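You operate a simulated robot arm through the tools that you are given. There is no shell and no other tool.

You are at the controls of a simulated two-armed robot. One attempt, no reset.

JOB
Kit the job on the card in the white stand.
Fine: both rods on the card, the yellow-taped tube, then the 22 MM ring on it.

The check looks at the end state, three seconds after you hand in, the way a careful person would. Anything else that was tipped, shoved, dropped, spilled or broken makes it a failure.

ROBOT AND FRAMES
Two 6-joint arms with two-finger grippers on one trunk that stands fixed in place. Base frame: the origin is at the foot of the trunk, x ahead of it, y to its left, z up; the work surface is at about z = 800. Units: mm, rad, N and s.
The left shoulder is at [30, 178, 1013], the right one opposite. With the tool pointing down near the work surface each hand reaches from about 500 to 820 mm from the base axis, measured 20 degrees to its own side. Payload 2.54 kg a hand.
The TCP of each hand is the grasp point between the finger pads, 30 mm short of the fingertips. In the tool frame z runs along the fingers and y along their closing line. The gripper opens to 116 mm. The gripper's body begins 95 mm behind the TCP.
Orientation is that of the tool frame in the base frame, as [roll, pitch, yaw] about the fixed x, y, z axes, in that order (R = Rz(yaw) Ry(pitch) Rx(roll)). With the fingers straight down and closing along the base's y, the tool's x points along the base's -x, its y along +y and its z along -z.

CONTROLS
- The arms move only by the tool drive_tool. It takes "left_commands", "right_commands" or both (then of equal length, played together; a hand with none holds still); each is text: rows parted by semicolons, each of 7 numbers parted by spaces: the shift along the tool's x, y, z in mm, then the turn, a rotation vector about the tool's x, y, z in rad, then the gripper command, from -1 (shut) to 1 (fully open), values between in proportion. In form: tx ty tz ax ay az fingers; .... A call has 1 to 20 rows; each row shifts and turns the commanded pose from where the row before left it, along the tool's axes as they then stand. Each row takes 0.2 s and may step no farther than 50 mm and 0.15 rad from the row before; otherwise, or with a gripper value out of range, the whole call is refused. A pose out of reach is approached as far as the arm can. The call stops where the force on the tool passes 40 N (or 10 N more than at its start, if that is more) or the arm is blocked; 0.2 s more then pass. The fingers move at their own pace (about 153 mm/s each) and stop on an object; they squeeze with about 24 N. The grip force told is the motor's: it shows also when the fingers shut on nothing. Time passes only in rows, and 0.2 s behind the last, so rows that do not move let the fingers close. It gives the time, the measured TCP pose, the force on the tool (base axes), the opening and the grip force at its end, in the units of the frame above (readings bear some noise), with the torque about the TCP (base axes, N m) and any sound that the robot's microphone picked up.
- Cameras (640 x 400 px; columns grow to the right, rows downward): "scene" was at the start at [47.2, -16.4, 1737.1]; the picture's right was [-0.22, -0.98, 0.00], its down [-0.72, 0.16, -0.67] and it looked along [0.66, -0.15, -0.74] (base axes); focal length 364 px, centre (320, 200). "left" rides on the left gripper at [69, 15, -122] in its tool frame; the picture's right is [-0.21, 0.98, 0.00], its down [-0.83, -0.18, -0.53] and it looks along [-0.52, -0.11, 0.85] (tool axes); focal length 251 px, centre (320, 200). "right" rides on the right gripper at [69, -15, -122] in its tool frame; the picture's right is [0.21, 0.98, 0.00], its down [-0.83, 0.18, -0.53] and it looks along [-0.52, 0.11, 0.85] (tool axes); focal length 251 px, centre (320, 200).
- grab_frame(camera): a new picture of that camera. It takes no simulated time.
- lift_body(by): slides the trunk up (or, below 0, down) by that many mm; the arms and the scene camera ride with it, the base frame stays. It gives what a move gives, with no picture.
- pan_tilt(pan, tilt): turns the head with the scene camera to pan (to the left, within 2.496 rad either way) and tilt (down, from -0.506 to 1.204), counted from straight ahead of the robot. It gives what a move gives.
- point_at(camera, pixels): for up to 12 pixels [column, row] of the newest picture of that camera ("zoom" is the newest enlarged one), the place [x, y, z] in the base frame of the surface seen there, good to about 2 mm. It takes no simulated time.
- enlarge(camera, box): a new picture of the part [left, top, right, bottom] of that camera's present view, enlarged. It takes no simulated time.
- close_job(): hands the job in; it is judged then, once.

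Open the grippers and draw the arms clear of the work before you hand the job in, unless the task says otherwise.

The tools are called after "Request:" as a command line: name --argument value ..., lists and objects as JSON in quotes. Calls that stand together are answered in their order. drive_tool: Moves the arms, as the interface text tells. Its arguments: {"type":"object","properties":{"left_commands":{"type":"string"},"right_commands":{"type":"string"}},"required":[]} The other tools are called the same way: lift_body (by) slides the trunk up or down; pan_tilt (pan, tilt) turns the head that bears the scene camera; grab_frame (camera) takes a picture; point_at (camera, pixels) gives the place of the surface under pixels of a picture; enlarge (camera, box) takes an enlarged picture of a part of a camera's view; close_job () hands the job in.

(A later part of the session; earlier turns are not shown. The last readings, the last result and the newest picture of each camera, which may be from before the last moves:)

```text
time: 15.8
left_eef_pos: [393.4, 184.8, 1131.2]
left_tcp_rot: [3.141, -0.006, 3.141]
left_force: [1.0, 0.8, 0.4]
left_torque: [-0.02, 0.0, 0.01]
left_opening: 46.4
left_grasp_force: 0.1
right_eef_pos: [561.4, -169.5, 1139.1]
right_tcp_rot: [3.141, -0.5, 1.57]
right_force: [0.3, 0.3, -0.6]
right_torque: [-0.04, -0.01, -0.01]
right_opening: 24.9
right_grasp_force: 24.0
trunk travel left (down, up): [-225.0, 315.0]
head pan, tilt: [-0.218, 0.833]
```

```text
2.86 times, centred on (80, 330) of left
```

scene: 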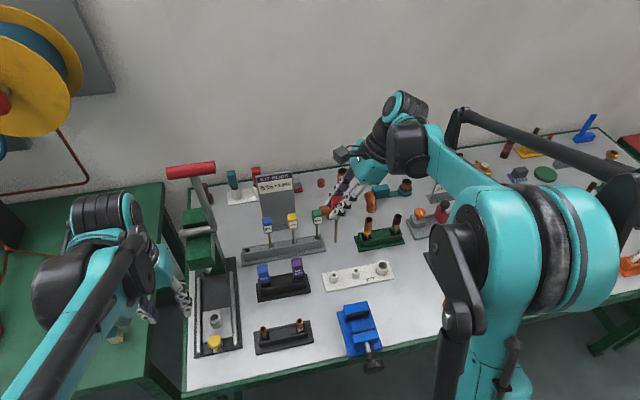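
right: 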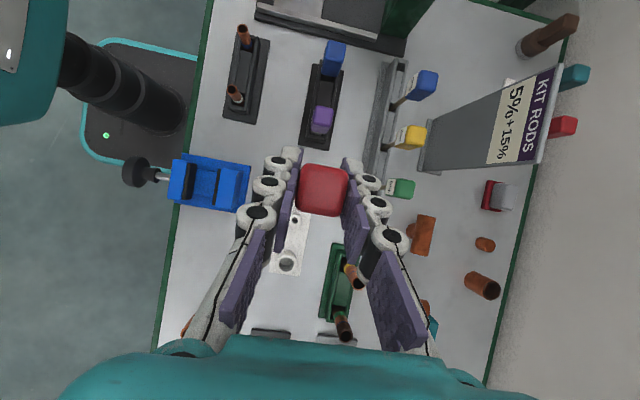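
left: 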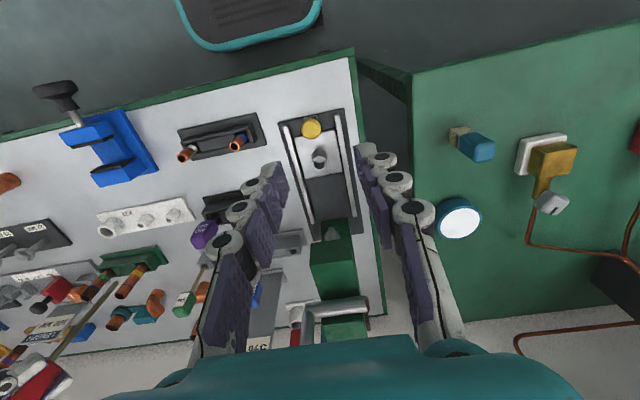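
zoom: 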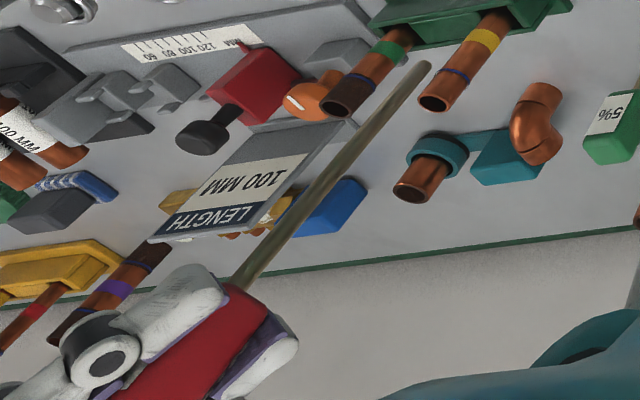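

I take measurements along the stick in the left zoom (tip at (428,66)), then in the scene zoom.

Request:
point_at --camera "zoom" --pixels '[[426, 68], [415, 80], [395, 103], [375, 126], [350, 154], [325, 183], [300, 211], [275, 240], [250, 268]]'

Request:
enlarge --camera "scene" --box '[310, 200, 366, 250]'

Request:
point_at --camera "zoom" --pixels '[[309, 170], [308, 190], [307, 210], [306, 230], [305, 250], [304, 270], [303, 290], [302, 310], [301, 330], [301, 337]]'

```text
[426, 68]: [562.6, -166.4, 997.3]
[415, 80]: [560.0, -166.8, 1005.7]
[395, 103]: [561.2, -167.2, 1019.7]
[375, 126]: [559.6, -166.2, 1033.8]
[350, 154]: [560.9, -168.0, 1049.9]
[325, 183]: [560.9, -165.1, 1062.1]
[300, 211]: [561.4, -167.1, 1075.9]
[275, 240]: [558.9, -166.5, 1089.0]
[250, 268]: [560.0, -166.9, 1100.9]
```

```text
8.00 times, centred on (338, 225) of scene
```

zoom: 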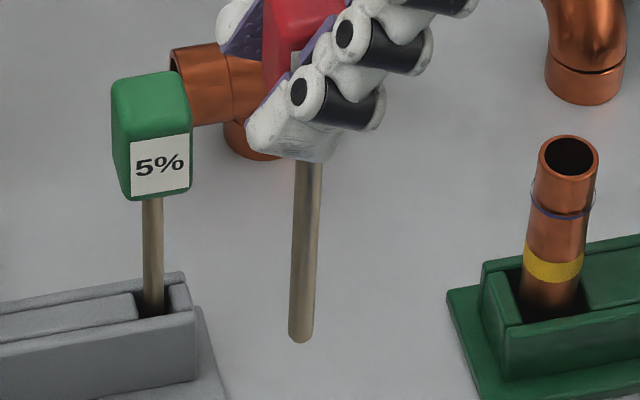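

```text
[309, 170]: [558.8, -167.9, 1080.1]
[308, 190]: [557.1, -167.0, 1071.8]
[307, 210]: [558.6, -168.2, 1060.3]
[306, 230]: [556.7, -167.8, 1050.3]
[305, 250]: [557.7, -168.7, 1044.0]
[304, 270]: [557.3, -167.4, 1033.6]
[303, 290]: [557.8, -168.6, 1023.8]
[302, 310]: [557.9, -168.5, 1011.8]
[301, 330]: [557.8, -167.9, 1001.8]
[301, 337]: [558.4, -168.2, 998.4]
```

Both views put the rod axis at about (561.4,−169.1), vertical. I cross-check the socket centres from the left camera.

Request:
enlarge --camera "left" --box '[136, 200, 184, 230]'

```text
13.33 times, centred on (160, 215) of left
```

zoom: 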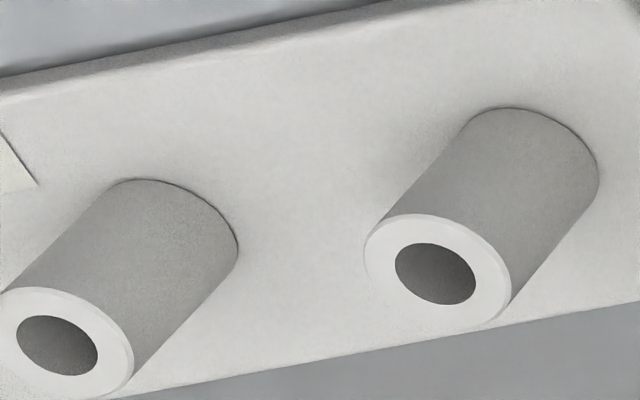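

I pick opposing points on socket 1's flat rim in this left zoom.

Request:
point_at --camera "zoom" --pixels '[[381, 247], [495, 291], [425, 227], [452, 311], [385, 268], [492, 270], [398, 233], [478, 306], [30, 300], [95, 389], [5, 325], [112, 370]]'

```text
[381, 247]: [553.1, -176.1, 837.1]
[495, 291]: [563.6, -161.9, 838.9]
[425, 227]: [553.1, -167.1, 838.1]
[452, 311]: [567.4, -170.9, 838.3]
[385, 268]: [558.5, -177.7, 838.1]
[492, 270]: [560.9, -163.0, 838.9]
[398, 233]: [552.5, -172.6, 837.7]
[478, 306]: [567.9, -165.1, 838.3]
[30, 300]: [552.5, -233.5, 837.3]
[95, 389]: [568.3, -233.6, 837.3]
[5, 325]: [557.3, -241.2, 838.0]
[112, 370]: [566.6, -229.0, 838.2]
```

Averaged, socket 1 is at (559.8,−169.35). I correct by −1.6 mm in x and lower until the tip is about 9 mm above the rim.

Request:
drive_tool --right_commands "-12.25 -1.6 21.8 0 0 0 -1; -11.99 0 21.94 0 0 0 -1; -11.99 0 21.94 0 0 0 -1; -11.99 0 21.94 0 0 0 -1; -11.99 0 21.94 0 0 0 -1; -11.99 0 21.94 0 0 0 -1; 0 0 0 0 0 0 -1; 0 0 0 0 0 0 -1"

Request:
enlarge --camera "scene" --box '[306, 240, 370, 290]'

Request:
enlarge --camera "left" --box '[130, 190, 210, 240]'

```text
time: 17.6
left_eef_pos: [394.0, 184.7, 1131.7]
left_tcp_rot: [-3.142, -0.008, 3.141]
left_force: [1.3, -0.4, -0.2]
left_torque: [0.05, 0.03, -0.01]
left_opening: 46.7
left_grasp_force: 0.0
right_eef_pos: [560.4, -172.6, 988.0]
right_tcp_rot: [3.141, -0.499, 1.57]
right_force: [0.4, -0.7, -0.7]
right_torque: [0.01, 0.04, 0.01]
right_opening: 24.9
right_grasp_force: 23.4
trunk travel left (down, up): [-225.0, 315.0]
head pan, tilt: [-0.218, 0.833]
```

```text
8.00 times, centred on (338, 265) of scene
```

zoom: 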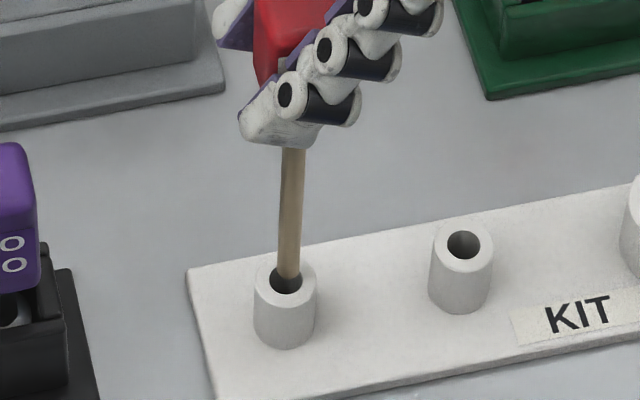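

```text
8.00 times, centred on (170, 215) of left
```

zoom: 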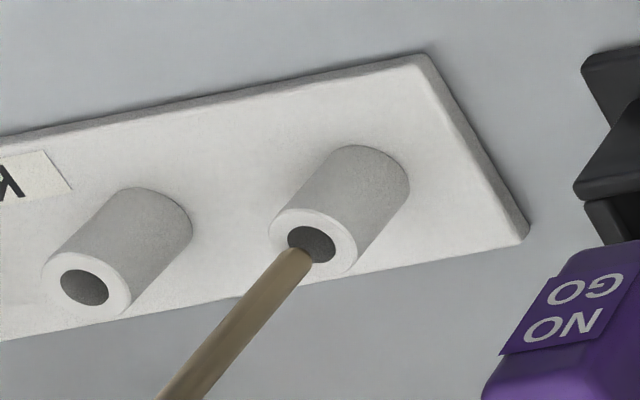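

The TCP reads y=−172.6, a bit off the plan, so I measure the stick near its tip again from both cameras before inserting.

Request:
point_at --camera "zoom" --pixels '[[298, 260], [290, 270], [270, 292], [250, 315], [230, 338], [210, 360], [307, 230], [325, 262], [290, 222], [345, 240]]'

Request:
enlarge --camera "scene" --box '[306, 240, 370, 290]'

Request:
point_at --camera "zoom" --pixels '[[291, 170], [290, 190], [290, 210], [289, 230], [288, 250], [288, 265], [288, 272], [260, 285], [311, 285], [285, 302]]'

```text
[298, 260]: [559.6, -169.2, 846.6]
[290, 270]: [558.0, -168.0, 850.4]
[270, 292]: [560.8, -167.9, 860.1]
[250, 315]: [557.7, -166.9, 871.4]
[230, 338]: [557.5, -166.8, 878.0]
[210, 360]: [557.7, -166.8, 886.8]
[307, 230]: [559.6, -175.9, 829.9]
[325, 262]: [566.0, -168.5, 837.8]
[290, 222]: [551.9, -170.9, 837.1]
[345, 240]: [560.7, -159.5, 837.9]
```

```text
8.00 times, centred on (338, 265) of scene
```

zoom: 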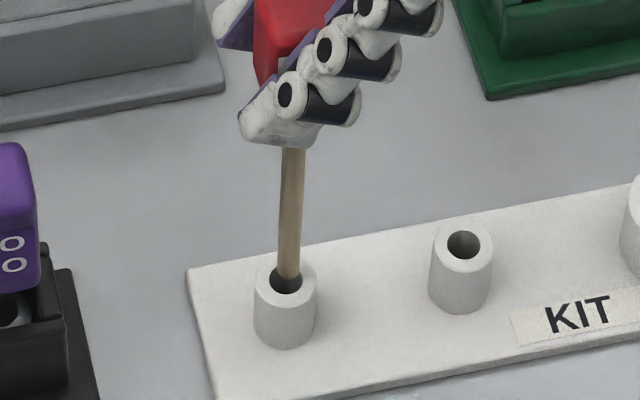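

```text
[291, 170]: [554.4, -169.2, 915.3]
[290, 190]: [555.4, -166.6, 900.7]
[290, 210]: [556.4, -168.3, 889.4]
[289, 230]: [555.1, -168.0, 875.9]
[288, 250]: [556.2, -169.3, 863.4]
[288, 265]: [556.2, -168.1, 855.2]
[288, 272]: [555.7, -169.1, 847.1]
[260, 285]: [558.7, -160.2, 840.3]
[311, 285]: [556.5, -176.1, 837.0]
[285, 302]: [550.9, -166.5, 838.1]
```

Combined, the tip axis is ≈(559.3,−169.7), within ~0.6 mm of the socket centre. I lower slowly 20 mm and watch the force.

Request:
drive_tool --right_commands "-2.4 0.3 4.39 0 0 0 -1; -2.4 0 4.39 0 0 0 -1; -2.4 0 4.39 0 0 0 -1; -2.4 0 4.39 0 0 0 -1; 0 0 0 0 0 0 -1"

Request:
enlarge --camera "scene" --box '[306, 240, 370, 290]'

Request:
enlarge --camera "left" --box '[130, 190, 210, 240]'

```text
time: 18.8
left_eef_pos: [392.5, 183.6, 1132.5]
left_tcp_rot: [3.142, -0.005, -3.14]
left_force: [0.5, -0.3, -0.2]
left_torque: [0.0, 0.03, 0.03]
left_opening: 46.6
left_grasp_force: 0.0
right_eef_pos: [559.8, -170.7, 968.2]
right_tcp_rot: [3.14, -0.499, 1.571]
right_force: [-0.6, -0.3, -0.5]
right_torque: [0.02, 0.0, 0.0]
right_opening: 24.6
right_grasp_force: 23.9
trunk travel left (down, up): [-225.0, 315.0]
head pan, tilt: [-0.218, 0.833]
```

```text
8.00 times, centred on (338, 265) of scene
```

zoom: 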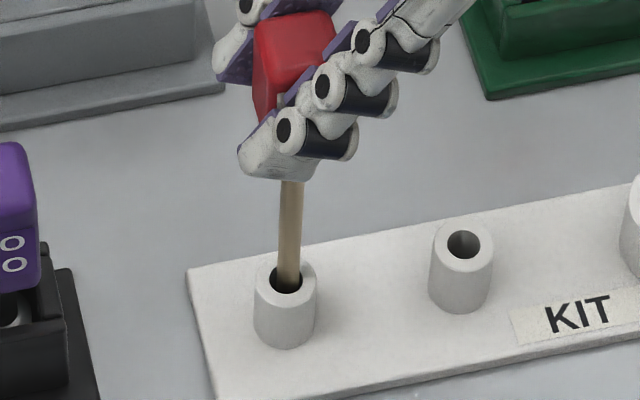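

```text
8.00 times, centred on (170, 215) of left
```

zoom: 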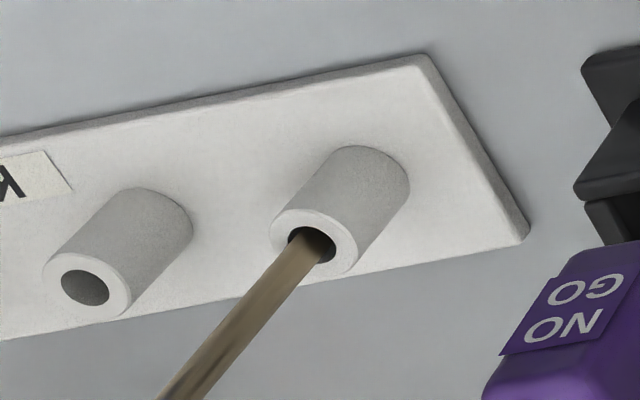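

The tip has entered socket 1 (tip ≈z 826) with no contact force. I continue lowering in small steps.

Request:
drive_tool --right_commands "-1.92 0 3.51 0 0 0 -1; -1.92 0 3.51 0 0 0 -1; -1.92 0 3.51 0 0 0 -1; 0 0 0 0 0 0 -1"

```text
time: 19.8
left_eef_pos: [392.1, 183.8, 1131.2]
left_tcp_rot: [3.14, -0.004, -3.141]
left_force: [-0.3, -0.8, 0.3]
left_torque: [-0.01, -0.01, 0.0]
left_opening: 46.5
left_grasp_force: 0.1
right_eef_pos: [559.4, -170.9, 955.8]
right_tcp_rot: [3.141, -0.498, 1.572]
right_force: [0.6, -0.3, -0.5]
right_torque: [0.01, -0.01, 0.01]
right_opening: 24.8
right_grasp_force: 24.3
trunk travel left (down, up): [-225.0, 315.0]
head pan, tilt: [-0.218, 0.833]
```

No contact yet (TCP z 955.8, tip ≈ 814). I go on down in 2 mm steps until I feel the socket floor.

Request:
drive_tool --right_commands "-0.96 0 1.755 0 0 0 -1; -0.96 0 1.755 0 0 0 -1; 0 0 0 0 0 0 -1"

```text
time: 20.6
left_eef_pos: [392.2, 184.3, 1131.7]
left_tcp_rot: [3.14, -0.004, -3.141]
left_force: [-1.2, -0.4, -0.6]
left_torque: [0.0, -0.01, 0.01]
left_opening: 46.2
left_grasp_force: 0.0
right_eef_pos: [558.8, -171.1, 952.2]
right_tcp_rot: [-3.141, -0.5, 1.569]
right_force: [1.8, -0.4, 10.0]
right_torque: [-0.19, -0.18, 0.0]
right_opening: 24.9
right_grasp_force: 23.7
trunk travel left (down, up): [-225.0, 315.0]
head pan, tilt: [-0.218, 0.833]
```

The floor is reached (10 N up, TCP z 952). I open the fingers to 46 mm and draw back along the tool axis.

Request:
drive_tool --right_commands "0 0 0 0 0 0 -0.6; 0 0 0 0 0 0 -0.2; 0 0 0 0 0 0 -0.2; 0 0 -20 0 0 0 -0.2; 0 0 -30 0 0 0 -0.2; 0 0 -35 0 0 0 -0.2; 0 0 -35 0 0 0 -0.2"

Request:
grab_frame --camera "scene"

Request:
enlarge --camera "scene" --box '[296, 220, 400, 300]'

```text
time: 22.2
left_eef_pos: [391.7, 183.2, 1131.3]
left_tcp_rot: [3.139, -0.005, 3.141]
left_force: [0.1, 0.2, 0.2]
left_torque: [0.01, -0.01, -0.01]
left_opening: 46.2
left_grasp_force: 0.0
right_eef_pos: [560.1, -228.8, 1057.9]
right_tcp_rot: [3.141, -0.499, 1.572]
right_force: [0.3, 0.2, 0.0]
right_torque: [0.02, -0.03, 0.0]
right_opening: 46.4
right_grasp_force: 0.0
trunk travel left (down, up): [-225.0, 315.0]
head pan, tilt: [-0.218, 0.833]
```

```text
taken
```

scene: 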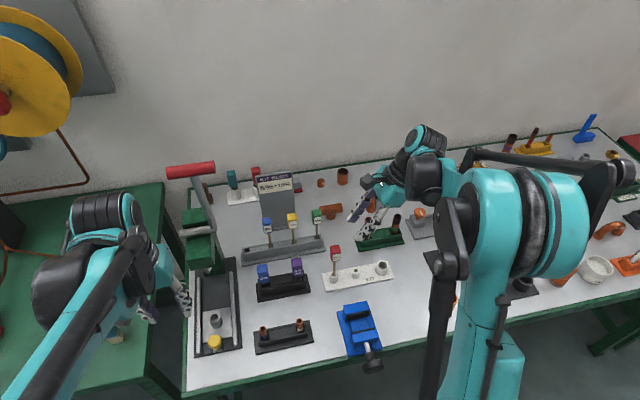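

```text
5.00 times, centred on (348, 260) of scene
```

zoom: 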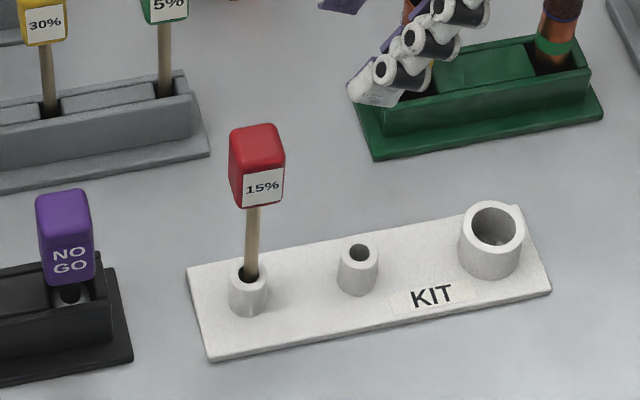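

The 15% rod stands in socket 1. I move the right hand, same orientation, to above the 5% rod at about (689.5,−150.4).

Request:
drive_tool --right_commands "17.4 32.4 9 0 0 0 -0.2; 17.4 32.4 9 0 0 0 -0.2; 17.4 32.4 9 0 0 0 -0.2; 17.4 32.4 9 0 0 0 -0.2; 0 0 0 0 0 0 -0.2"

Request:
grab_frame --camera "right"

Request:
grab_frame --camera "scene"

```text
time: 23.4
left_eef_pos: [391.4, 184.1, 1131.7]
left_tcp_rot: [3.14, -0.005, -3.141]
left_force: [-1.4, -0.9, -0.7]
left_torque: [-0.04, 0.0, -0.01]
left_opening: 46.3
left_grasp_force: 0.1
right_eef_pos: [688.5, -151.0, 1059.1]
right_tcp_rot: [-3.141, -0.499, 1.571]
right_force: [-0.3, -1.0, 0.1]
right_torque: [0.01, -0.01, -0.01]
right_opening: 46.4
right_grasp_force: 0.1
trunk travel left (down, up): [-225.0, 315.0]
head pan, tilt: [-0.218, 0.833]
```

```text
taken
```

right: 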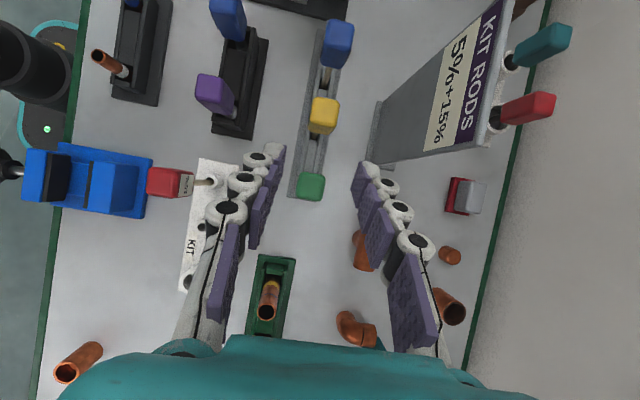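

```text
taken
```

scene: 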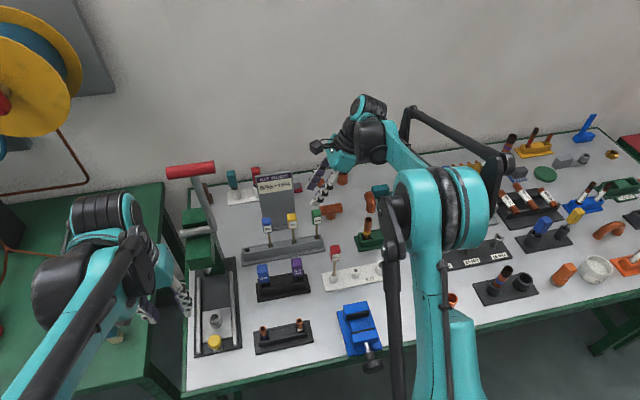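

The green cap at (311,187) lines up as the red one did. I lower 108 mm onto it.

Request:
drive_tool --right_commands "-12.95 0.4 23.7 0 0 0 -0.2; -12.95 0.4 23.7 0 0 0 -0.2; -12.95 0.4 23.7 0 0 0 -0.2; -12.95 0.4 23.7 0 0 0 -0.2; 0 0 0 0 0 0 -0.2"

Request:
grab_frame --camera "right"

Request:
point_at --camera "right" --pixels '[[306, 180], [346, 180], [326, 180], [304, 200], [348, 200], [326, 170], [326, 205]]'

```text
time: 24.6
left_eef_pos: [392.9, 184.1, 1130.7]
left_tcp_rot: [3.141, -0.005, -3.14]
left_force: [-0.6, -0.5, -0.1]
left_torque: [0.01, 0.0, 0.0]
left_opening: 46.4
left_grasp_force: 0.0
right_eef_pos: [690.3, -148.6, 952.1]
right_tcp_rot: [3.141, -0.5, 1.57]
right_force: [0.0, -0.9, 0.1]
right_torque: [-0.04, 0.01, 0.0]
right_opening: 46.6
right_grasp_force: 0.0
trunk travel left (down, up): [-225.0, 315.0]
head pan, tilt: [-0.218, 0.833]
```

```text
taken
```

right: 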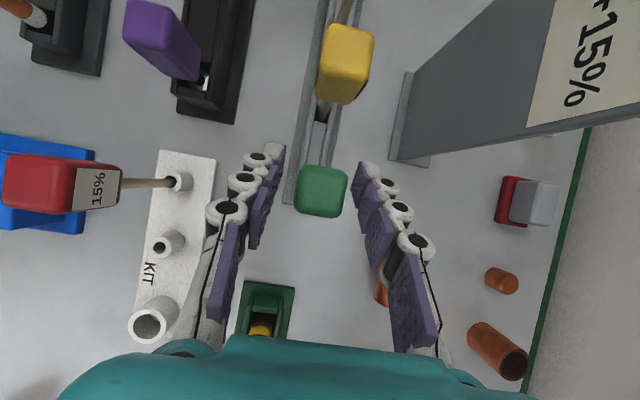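

```text
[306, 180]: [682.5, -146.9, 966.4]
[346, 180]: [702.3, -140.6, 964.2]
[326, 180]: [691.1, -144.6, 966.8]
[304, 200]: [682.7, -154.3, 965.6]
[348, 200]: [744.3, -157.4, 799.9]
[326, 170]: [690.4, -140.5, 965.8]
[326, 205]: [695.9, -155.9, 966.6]
```

The green cap is centred at (321,191), right at the TCP's projection. I close and lift 185 mm.

Request:
drive_tool --right_commands "0 0 0 0 0 0 -1; 0 0 0 0 0 0 -1; 0 0 0 0 0 0 -1; 0 0 0 0 0 0 -1; 4.8 0 -8.8 0 0 0 -1; 9.6 0 -17.55 0 0 0 -1; 9.6 0 -17.55 0 0 0 -1; 9.6 0 -17.55 0 0 0 -1; 9.6 0 -17.55 0 0 0 -1; 9.6 0 -17.55 0 0 0 -1; 9.6 0 -17.55 0 0 0 -1; 9.6 0 -17.55 0 0 0 -1; 9.6 0 -17.55 0 0 0 -1; 7.2 0 -13.2 0 0 0 -1"

Request:
grab_frame --camera "scene"

Request:
grab_frame --camera "right"

```text
time: 27.6
left_eef_pos: [392.2, 184.6, 1131.7]
left_tcp_rot: [3.141, -0.006, 3.141]
left_force: [0.1, -0.2, -0.9]
left_torque: [0.04, 0.02, 0.02]
left_opening: 46.3
left_grasp_force: 0.1
right_eef_pos: [691.8, -150.1, 1137.9]
right_tcp_rot: [3.141, -0.498, 1.571]
right_force: [0.8, 0.6, -0.6]
right_torque: [-0.01, -0.03, -0.02]
right_opening: 25.0
right_grasp_force: 23.8
trunk travel left (down, up): [-225.0, 315.0]
head pan, tilt: [-0.218, 0.833]
```

```text
taken
```

scene: 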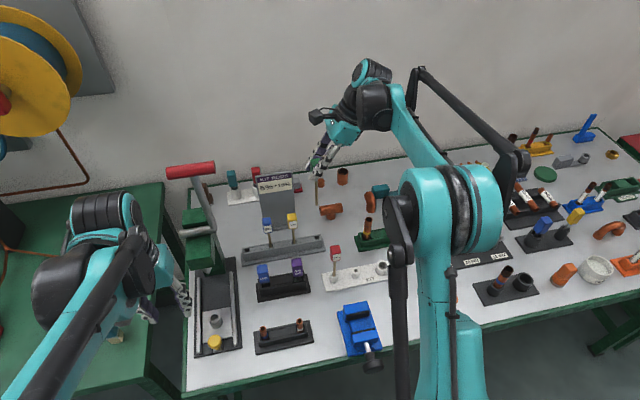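

```text
taken
```

right: 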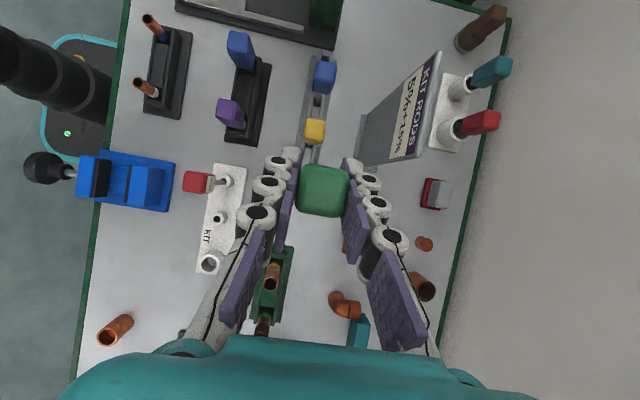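

The 5% rod is lifted. I carry it over to above socket 2 at (559.9,−234.7).

Request:
drive_tool --right_commands "-14.85 -26.3 -8.11 0 0 0 -1; -14.85 -26.3 -8.11 0 0 0 -1; -14.85 -26.3 -8.11 0 0 0 -1; -14.85 -26.3 -8.11 0 0 0 -1; -14.85 -26.3 -8.11 0 0 0 -1; 0 0 0 0 0 0 -1; 0 0 0 0 0 0 -1"

Request:
enlarge --camera "scene" --box '[320, 180, 400, 250]'

Request:
grab_frame --camera "left"

```text
time: 29.2
left_eef_pos: [393.0, 184.5, 1130.5]
left_tcp_rot: [3.139, -0.007, 3.142]
left_force: [-0.7, 0.7, 0.0]
left_torque: [-0.01, 0.01, -0.03]
left_opening: 46.2
left_grasp_force: 0.0
right_eef_pos: [560.0, -234.9, 1136.6]
right_tcp_rot: [-3.141, -0.498, 1.571]
right_force: [0.5, 0.3, -0.5]
right_torque: [-0.06, -0.04, -0.04]
right_opening: 24.8
right_grasp_force: 24.4
trunk travel left (down, up): [-225.0, 315.0]
head pan, tilt: [-0.218, 0.833]
```

```text
5.71 times, centred on (360, 215) of scene
```

zoom: 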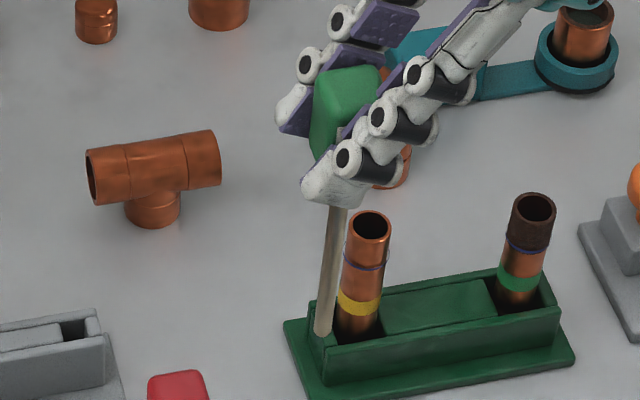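

```text
taken
```

left: 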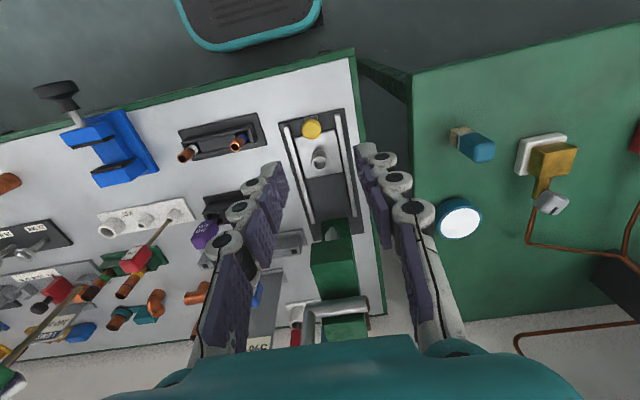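

I measure the 5% stick in the scene zoom and in an enlarged left view.

Request:
point_at --camera "zoom" --pixels '[[338, 220], [336, 235], [334, 250], [332, 265], [330, 280], [328, 295], [326, 310], [324, 325], [323, 331]]'

Request:
enlarge --camera "left" --box '[0, 270, 110, 380]'

```text
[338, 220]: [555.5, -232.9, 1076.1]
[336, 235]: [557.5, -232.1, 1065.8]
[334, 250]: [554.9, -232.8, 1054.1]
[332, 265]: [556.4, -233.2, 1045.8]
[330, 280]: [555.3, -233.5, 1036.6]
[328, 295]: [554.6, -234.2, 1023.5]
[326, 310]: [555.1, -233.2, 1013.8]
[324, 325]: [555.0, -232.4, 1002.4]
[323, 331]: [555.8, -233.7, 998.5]
```

```text
3.64 times, centred on (55, 325) of left
```

zoom: 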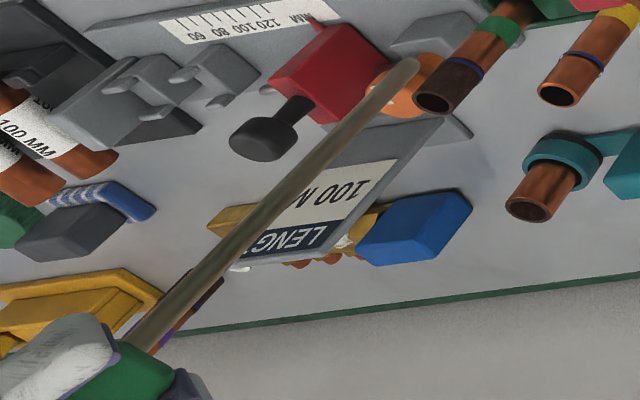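

Request:
point_at --camera "zoom" --pixels '[[410, 66], [395, 82], [370, 108], [345, 134], [320, 160], [290, 191], [260, 221], [230, 250], [200, 280], [170, 309], [150, 329]]'

```text
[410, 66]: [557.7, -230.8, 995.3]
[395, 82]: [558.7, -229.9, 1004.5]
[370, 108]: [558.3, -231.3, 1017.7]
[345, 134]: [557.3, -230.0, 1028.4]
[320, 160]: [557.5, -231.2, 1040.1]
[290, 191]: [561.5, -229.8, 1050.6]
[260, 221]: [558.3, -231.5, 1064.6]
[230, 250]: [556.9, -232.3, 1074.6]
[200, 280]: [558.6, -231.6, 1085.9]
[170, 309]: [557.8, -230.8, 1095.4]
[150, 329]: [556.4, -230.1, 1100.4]
```

The rod axis is at about (559.0,−233.9), vertical. I measure socket 2 again from the left camera.

Request:
enlarge --camera "left" --box '[122, 205, 170, 235]'

```text
13.33 times, centred on (146, 220) of left
```

zoom: 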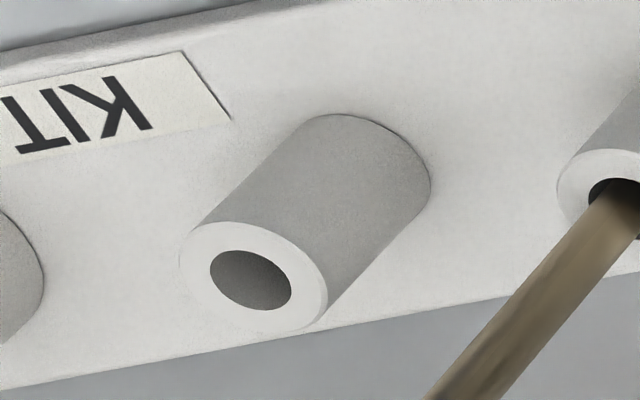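

Request:
point_at --camera "zoom" --pixels '[[197, 254], [309, 300], [198, 277], [308, 277], [240, 235], [266, 319], [213, 240], [293, 314], [205, 295], [301, 259], [227, 233], [279, 321]]'

Request:
enlarge --camera "scene" --box '[336, 255, 376, 285]'

```text
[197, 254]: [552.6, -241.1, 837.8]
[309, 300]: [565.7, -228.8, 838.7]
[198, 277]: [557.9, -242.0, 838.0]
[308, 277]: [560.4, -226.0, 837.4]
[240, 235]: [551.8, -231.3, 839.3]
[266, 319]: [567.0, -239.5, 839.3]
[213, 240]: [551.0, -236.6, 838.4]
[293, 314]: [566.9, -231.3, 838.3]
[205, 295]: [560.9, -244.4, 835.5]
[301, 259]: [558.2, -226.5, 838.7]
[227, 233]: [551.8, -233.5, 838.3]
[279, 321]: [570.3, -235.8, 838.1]
```

```text
13.33 times, centred on (356, 270) of scene
```

zoom: 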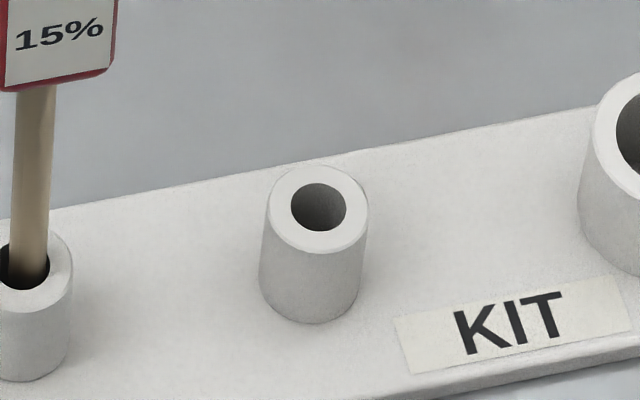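

Socket 2 is at (559.5,−234.8). I correct by (+0.5,−0.9) and lower 140 mm to bring the tip about 17 mm above the rim.

Request:
drive_tool --right_commands "-11.97 0.5 20.04 0 0 0 -1; -11.185 0 20.47 0 0 0 -1; -11.185 0 20.47 0 0 0 -1; -11.185 0 20.47 0 0 0 -1; -11.185 0 20.47 0 0 0 -1; -11.185 0 20.47 0 0 0 -1; 0 0 0 0 0 0 -1; 0 0 0 0 0 0 -1"

Request:
enlarge --camera "left" --box '[90, 200, 170, 250]'

Request:
enlarge --camera "scene" --box '[326, 230, 390, 280]'

```text
time: 31.0
left_eef_pos: [393.1, 183.7, 1130.9]
left_tcp_rot: [3.141, -0.007, 3.141]
left_force: [1.0, 0.2, -0.4]
left_torque: [-0.01, -0.03, 0.03]
left_opening: 46.5
left_grasp_force: 0.0
right_eef_pos: [561.1, -236.1, 995.0]
right_tcp_rot: [3.141, -0.498, 1.57]
right_force: [0.3, 0.8, -0.6]
right_torque: [-0.01, 0.01, -0.03]
right_opening: 25.2
right_grasp_force: 23.8
trunk travel left (down, up): [-225.0, 315.0]
head pan, tilt: [-0.218, 0.833]
```

```text
8.00 times, centred on (130, 225) of left
```

zoom: 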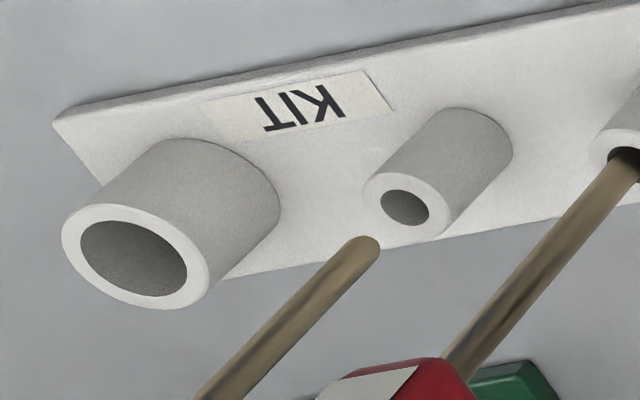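

```text
8.00 times, centred on (358, 255) of scene
```

zoom: 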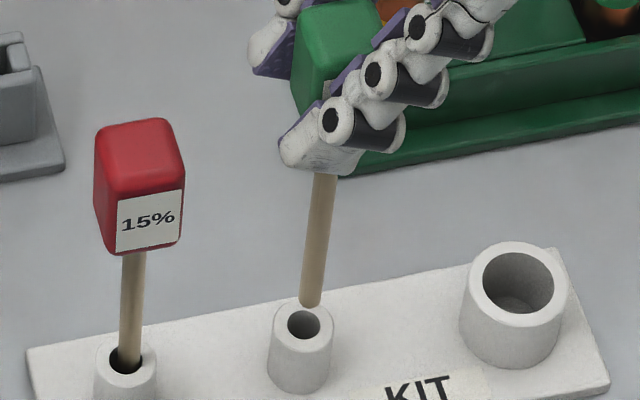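

I measure the stick close to its tip in both zooms.

Request:
point_at --camera "zoom" --pixels '[[323, 190], [321, 205], [319, 220], [317, 240], [315, 260], [313, 275], [311, 290], [310, 300]]'

Request:
enlarge --camera "left" --box '[90, 200, 170, 250]'

Request:
point_at --camera "zoom" --pixels '[[367, 248], [350, 264], [335, 279], [320, 293], [300, 312], [280, 331], [260, 350], [240, 369]]'

```text
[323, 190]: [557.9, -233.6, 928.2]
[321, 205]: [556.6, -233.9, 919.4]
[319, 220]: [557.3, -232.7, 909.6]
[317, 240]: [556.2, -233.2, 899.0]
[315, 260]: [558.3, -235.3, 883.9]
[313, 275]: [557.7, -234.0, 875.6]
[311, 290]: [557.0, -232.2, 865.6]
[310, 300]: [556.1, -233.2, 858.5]
```

```text
8.00 times, centred on (130, 225) of left
```

zoom: 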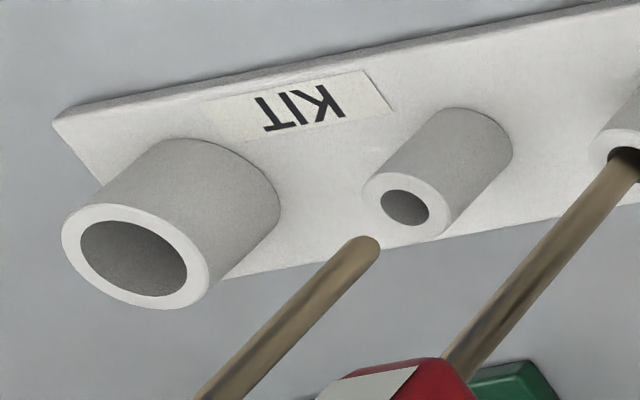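

```text
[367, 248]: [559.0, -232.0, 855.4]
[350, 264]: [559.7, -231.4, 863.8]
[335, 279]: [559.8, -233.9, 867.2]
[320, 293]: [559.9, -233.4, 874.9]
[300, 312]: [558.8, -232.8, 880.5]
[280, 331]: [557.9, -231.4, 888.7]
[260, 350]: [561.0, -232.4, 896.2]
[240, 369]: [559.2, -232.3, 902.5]
```

Rod axis (560.4,−234.9) against socket (559.5,−234.8): I correct −0.6 mm in x and lower slowly 32 mm.

Request:
drive_tool --right_commands "-2.4 -0.6 4.39 0 0 0 -1; -2.4 0 4.39 0 0 0 -1; -1.92 0 3.51 0 0 0 -1; -1.92 0 3.51 0 0 0 -1; -1.92 0 3.51 0 0 0 -1; -1.92 0 3.51 0 0 0 -1; -1.92 0 3.51 0 0 0 -1; 0 0 0 0 0 0 -1"

Request:
enlarge --camera "scene" --box '[326, 230, 390, 280]'

```text
time: 32.8
left_eef_pos: [392.1, 183.3, 1131.9]
left_tcp_rot: [3.14, -0.004, 3.141]
left_force: [-0.7, -0.9, -0.2]
left_torque: [-0.02, -0.02, -0.01]
left_opening: 46.5
left_grasp_force: 0.0
right_eef_pos: [559.4, -235.8, 966.4]
right_tcp_rot: [3.14, -0.5, 1.572]
right_force: [0.3, -0.2, -0.2]
right_torque: [-0.02, -0.02, -0.01]
right_opening: 24.9
right_grasp_force: 23.7
trunk travel left (down, up): [-225.0, 315.0]
head pan, tilt: [-0.218, 0.833]
```

```text
8.00 times, centred on (358, 255) of scene
```

zoom: 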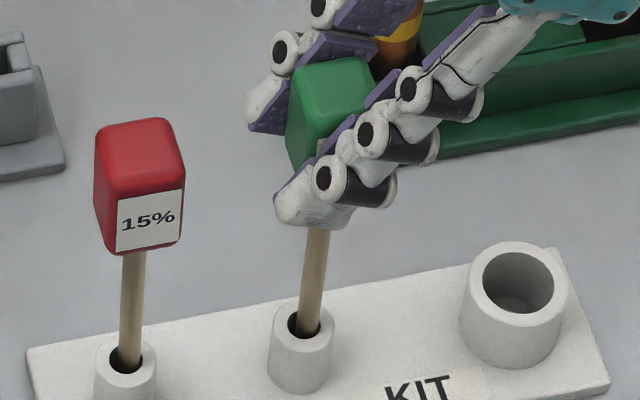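

The tip is inside socket 2 with no load. I keep lowering toward the floor (expected at TCP z≈952).

Request:
drive_tool --right_commands "-1.92 0 3.51 0 0 0 -1; -1.92 0 3.51 0 0 0 -1; -0.96 0 1.755 0 0 0 -1; 0 0 0 0 0 0 -1"

```text
time: 33.8
left_eef_pos: [394.2, 184.5, 1129.9]
left_tcp_rot: [3.141, -0.005, 3.141]
left_force: [0.1, -0.3, 0.2]
left_torque: [-0.01, 0.01, 0.03]
left_opening: 46.6
left_grasp_force: 0.1
right_eef_pos: [559.6, -235.6, 957.3]
right_tcp_rot: [-3.141, -0.499, 1.571]
right_force: [0.5, 0.4, -0.4]
right_torque: [-0.01, -0.01, -0.02]
right_opening: 25.2
right_grasp_force: 24.1
trunk travel left (down, up): [-225.0, 315.0]
head pan, tilt: [-0.218, 0.833]
```

Request:
drive_tool --right_commands "-0.96 0 1.755 0 0 0 -1; -0.96 0 1.755 0 0 0 -1; 0 0 0 0 0 0 -1"

```text
time: 34.6
left_eef_pos: [393.1, 185.0, 1131.4]
left_tcp_rot: [-3.14, -0.004, -3.141]
left_force: [-0.5, 0.9, -0.9]
left_torque: [-0.02, 0.01, 0.01]
left_opening: 46.4
left_grasp_force: 0.0
right_eef_pos: [559.6, -234.8, 953.3]
right_tcp_rot: [-3.141, -0.499, 1.57]
right_force: [-0.4, -0.7, 0.0]
right_torque: [-0.01, 0.0, 0.0]
right_opening: 24.9
right_grasp_force: 23.8
trunk travel left (down, up): [-225.0, 315.0]
head pan, tilt: [-0.218, 0.833]
```

Still free at z 953.3; I take one more 2 mm and 1 mm step to find the floor.

Request:
drive_tool --right_commands "-0.72 0 1.32 0 0 0 -1; 0 0 0 0 0 0 -1"

```text
time: 35.2
left_eef_pos: [392.4, 183.4, 1130.7]
left_tcp_rot: [-3.14, -0.004, -3.142]
left_force: [0.4, -0.5, -0.3]
left_torque: [0.03, -0.03, 0.0]
left_opening: 46.3
left_grasp_force: 0.1
right_eef_pos: [559.6, -235.4, 951.6]
right_tcp_rot: [-3.141, -0.5, 1.571]
right_force: [0.7, -1.7, 3.4]
right_torque: [-0.08, -0.05, -0.01]
right_opening: 25.0
right_grasp_force: 23.8
trunk travel left (down, up): [-225.0, 315.0]
head pan, tilt: [-0.218, 0.833]
```

Light floor contact (3.4 N). I open to 46 mm and withdraw along the tool axis.

Request:
drive_tool --right_commands "0 0 0 0 0 0 -0.6; 0 0 0 0 0 0 -0.2; 0 0 0 0 0 0 -0.2; 0 0 -20 0 0 0 -0.2; 0 0 -30 0 0 0 -0.2; 0 0 -35 0 0 0 -0.2; 0 0 -40 0 0 0 -0.2"

Request:
grab_frame --camera "scene"

Request:
grab_frame --camera "right"

```text
time: 36.8
left_eef_pos: [392.6, 183.4, 1132.6]
left_tcp_rot: [3.139, -0.004, -3.141]
left_force: [0.1, -0.7, 0.3]
left_torque: [-0.02, 0.0, 0.01]
left_opening: 46.6
left_grasp_force: 0.2
right_eef_pos: [559.0, -294.4, 1060.5]
right_tcp_rot: [3.14, -0.5, 1.571]
right_force: [-0.3, 0.0, 0.3]
right_torque: [-0.01, -0.01, 0.0]
right_opening: 46.2
right_grasp_force: 0.1
trunk travel left (down, up): [-225.0, 315.0]
head pan, tilt: [-0.218, 0.833]
```

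```text
taken
```

scene: 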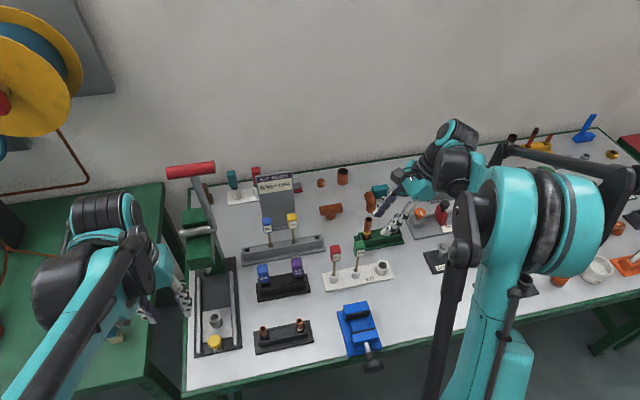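

```text
taken
```

right: 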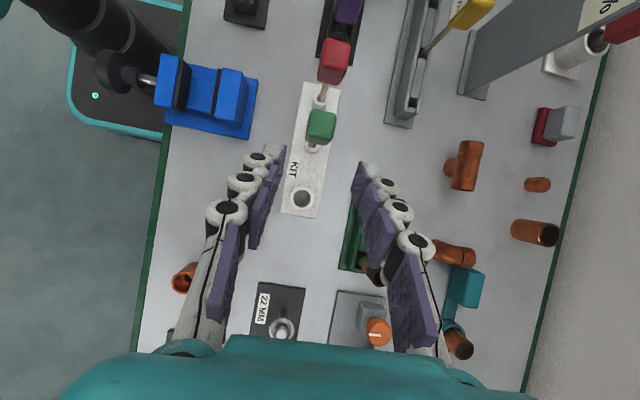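

Both rods stand in the KIT stand. Next the yellow-taped tube: I move the right hand above it, near (670,−300,1010), to view it between the fingers.

Request:
drive_tool --right_commands "-7.3 27.75 10.4 0 0 0 -0.2; -7.3 27.75 10.4 0 0 0 -0.2; -7.3 27.75 10.4 0 0 0 -0.2; -7.3 27.75 10.4 0 0 0 -0.2; 0 0 0 0 0 0 -0.2"

Request:
grab_frame --camera "right"

Request:
enlarge --camera "scene" --box '[310, 180, 430, 290]'

```text
time: 38.0
left_eef_pos: [391.4, 184.3, 1131.6]
left_tcp_rot: [-3.141, -0.004, 3.141]
left_force: [-0.9, -0.7, 0.4]
left_torque: [0.01, -0.01, -0.02]
left_opening: 46.6
left_grasp_force: 0.0
right_eef_pos: [671.2, -301.1, 1009.8]
right_tcp_rot: [-3.141, -0.498, 1.572]
right_force: [0.5, -0.4, 0.3]
right_torque: [-0.01, 0.03, -0.03]
right_opening: 46.5
right_grasp_force: 0.1
trunk travel left (down, up): [-225.0, 315.0]
head pan, tilt: [-0.218, 0.833]
```

```text
taken
```

right: 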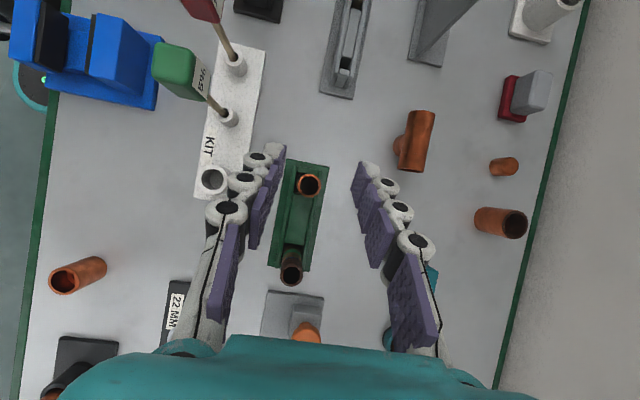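

```text
3.64 times, centred on (370, 235) of scene
```

zoom: 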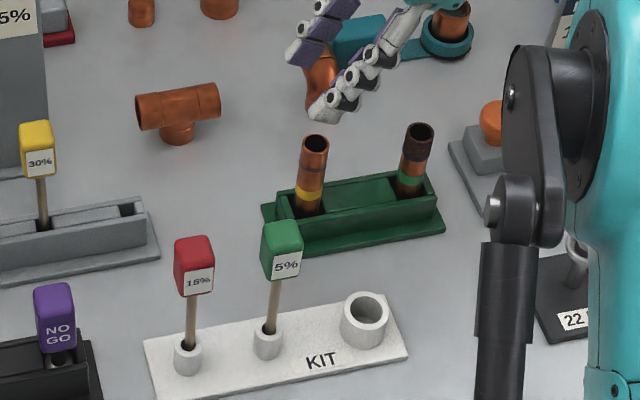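

The tube mouth is at (310,184) in the right view. I enlarge it and measure its rim.

Request:
enlarge --camera "right" --box '[270, 150, 350, 200]'

Request:
enlarge --camera "scene" --box '[345, 205, 409, 255]'

```text
8.00 times, centred on (310, 175) of right
```

zoom: 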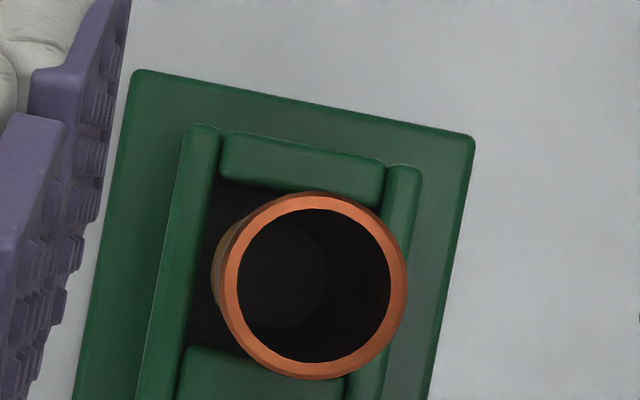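

```text
8.00 times, centred on (377, 230) of scene
```

zoom: 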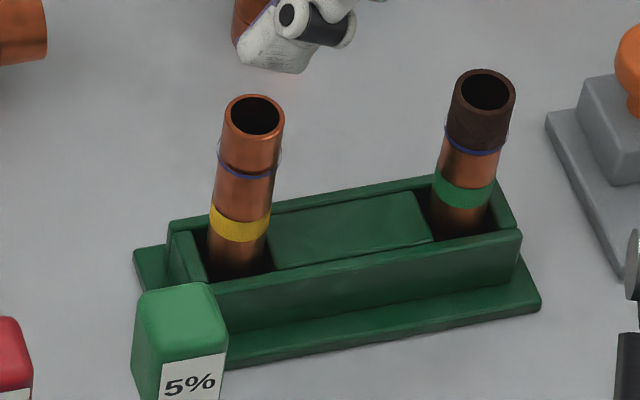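

Request:
point_at --camera "zoom" --pixels '[[226, 117], [283, 117], [255, 98], [255, 136], [242, 160], [240, 190], [236, 228], [232, 265], [262, 230], [212, 225], [247, 175], [485, 108]]'

Request:
enlarge --camera "right" --box '[270, 150, 350, 200]'

Request:
point_at --camera "zoom" --pixels '[[230, 280], [398, 280], [314, 203], [314, 370], [255, 225], [373, 340], [252, 335], [380, 235], [200, 160], [400, 190], [300, 155], [290, 270]]'

```text
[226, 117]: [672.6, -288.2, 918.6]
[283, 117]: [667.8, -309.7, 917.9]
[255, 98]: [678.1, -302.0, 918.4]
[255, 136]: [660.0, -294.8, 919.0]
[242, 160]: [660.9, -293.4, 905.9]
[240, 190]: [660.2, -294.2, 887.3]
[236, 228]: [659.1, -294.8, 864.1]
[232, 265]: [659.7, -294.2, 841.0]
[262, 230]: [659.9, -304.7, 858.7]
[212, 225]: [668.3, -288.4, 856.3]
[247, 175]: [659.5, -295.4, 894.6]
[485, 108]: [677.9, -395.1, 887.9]
```

```text
8.00 times, centred on (310, 175) of right
```

zoom: 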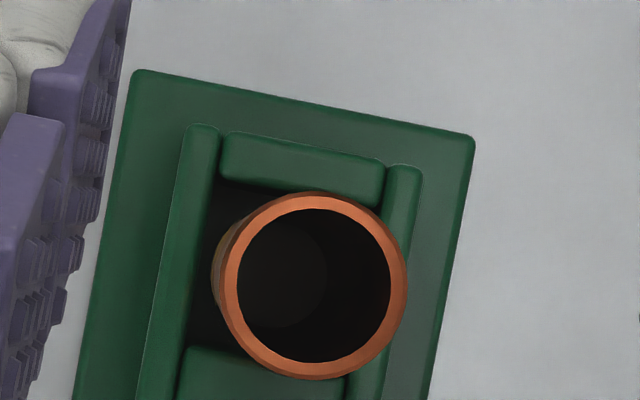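

```text
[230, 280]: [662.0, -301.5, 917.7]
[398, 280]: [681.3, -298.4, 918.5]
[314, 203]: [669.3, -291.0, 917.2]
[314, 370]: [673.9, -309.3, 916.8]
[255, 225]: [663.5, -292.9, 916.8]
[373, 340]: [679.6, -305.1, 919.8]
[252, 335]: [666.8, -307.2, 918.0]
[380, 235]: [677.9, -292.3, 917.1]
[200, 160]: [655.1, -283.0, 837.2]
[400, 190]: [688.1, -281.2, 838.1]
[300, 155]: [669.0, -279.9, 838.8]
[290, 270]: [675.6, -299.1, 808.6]
```

The tube's axis is near (670.7,−299.3), OD 22, upright, rack wall at z≈838. I lower the open fingers around it to z≈884.

Request:
drive_tool --right_commands "-11.76 -0.1 22.3 0 0 0 -0.2; -11.76 -0.1 22.3 0 0 0 -0.2; -11.76 -0.1 22.3 0 0 0 -0.2; -11.76 -0.1 22.3 0 0 0 -0.2; -11.76 -0.1 22.3 0 0 0 -0.2; 0 0 0 0 0 0 -0.2"

Request:
grab_frame --camera "right"

Request:
enlarge --camera "scene" --box '[330, 170, 430, 260]'

```text
time: 39.4
left_eef_pos: [393.6, 184.6, 1132.2]
left_tcp_rot: [-3.141, -0.005, 3.141]
left_force: [0.4, 1.1, 0.3]
left_torque: [-0.01, 0.0, -0.01]
left_opening: 46.5
left_grasp_force: 0.1
right_eef_pos: [669.7, -298.5, 883.7]
right_tcp_rot: [3.141, -0.499, 1.571]
right_force: [0.0, 0.2, -1.2]
right_torque: [-0.01, 0.01, 0.01]
right_opening: 46.6
right_grasp_force: 0.1
trunk travel left (down, up): [-225.0, 315.0]
head pan, tilt: [-0.218, 0.833]
```

```text
taken
```

right: 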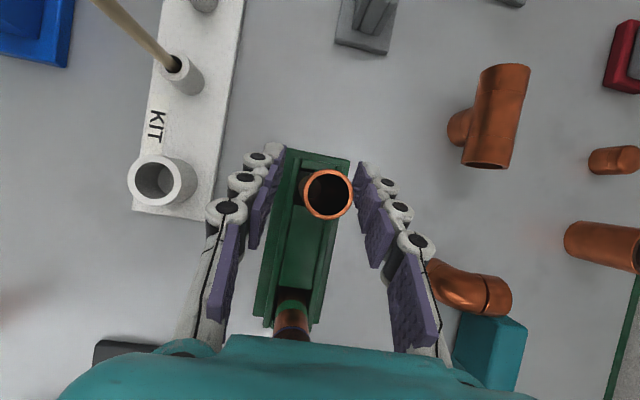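

```text
4.44 times, centred on (380, 215) of scene
```

zoom: 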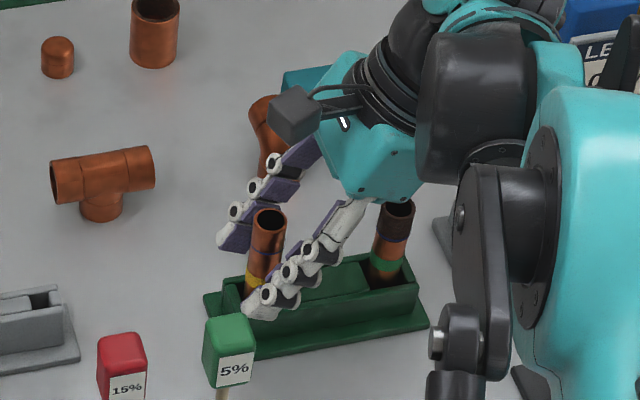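

The tube mouth at (328,195) sits between the pads, about 1 mm to the +x side. I shift 1 mm and close.

Request:
drive_tool --right_commands "0 1 0 0 0 0 -0.2; 0 0 0 0 0 0 -1; 0 0 0 0 0 0 -1; 0 0 0 0 0 0 -1; 0 0 0 0 0 0 -1"

Request:
grab_frame --camera "right"

```text
time: 40.6
left_eef_pos: [393.2, 182.4, 1131.0]
left_tcp_rot: [3.141, -0.005, 3.141]
left_force: [-0.4, 0.2, -0.5]
left_torque: [-0.01, 0.0, 0.0]
left_opening: 46.6
left_grasp_force: 0.1
right_eef_pos: [671.4, -299.9, 883.7]
right_tcp_rot: [3.141, -0.499, 1.571]
right_force: [-0.4, -0.5, 1.1]
right_torque: [0.02, 0.04, -0.03]
right_opening: 20.3
right_grasp_force: 24.3
trunk travel left (down, up): [-225.0, 315.0]
head pan, tilt: [-0.218, 0.833]
```

```text
taken
```

right: 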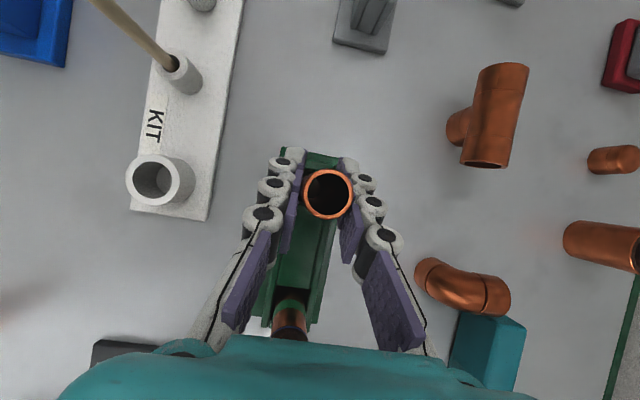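

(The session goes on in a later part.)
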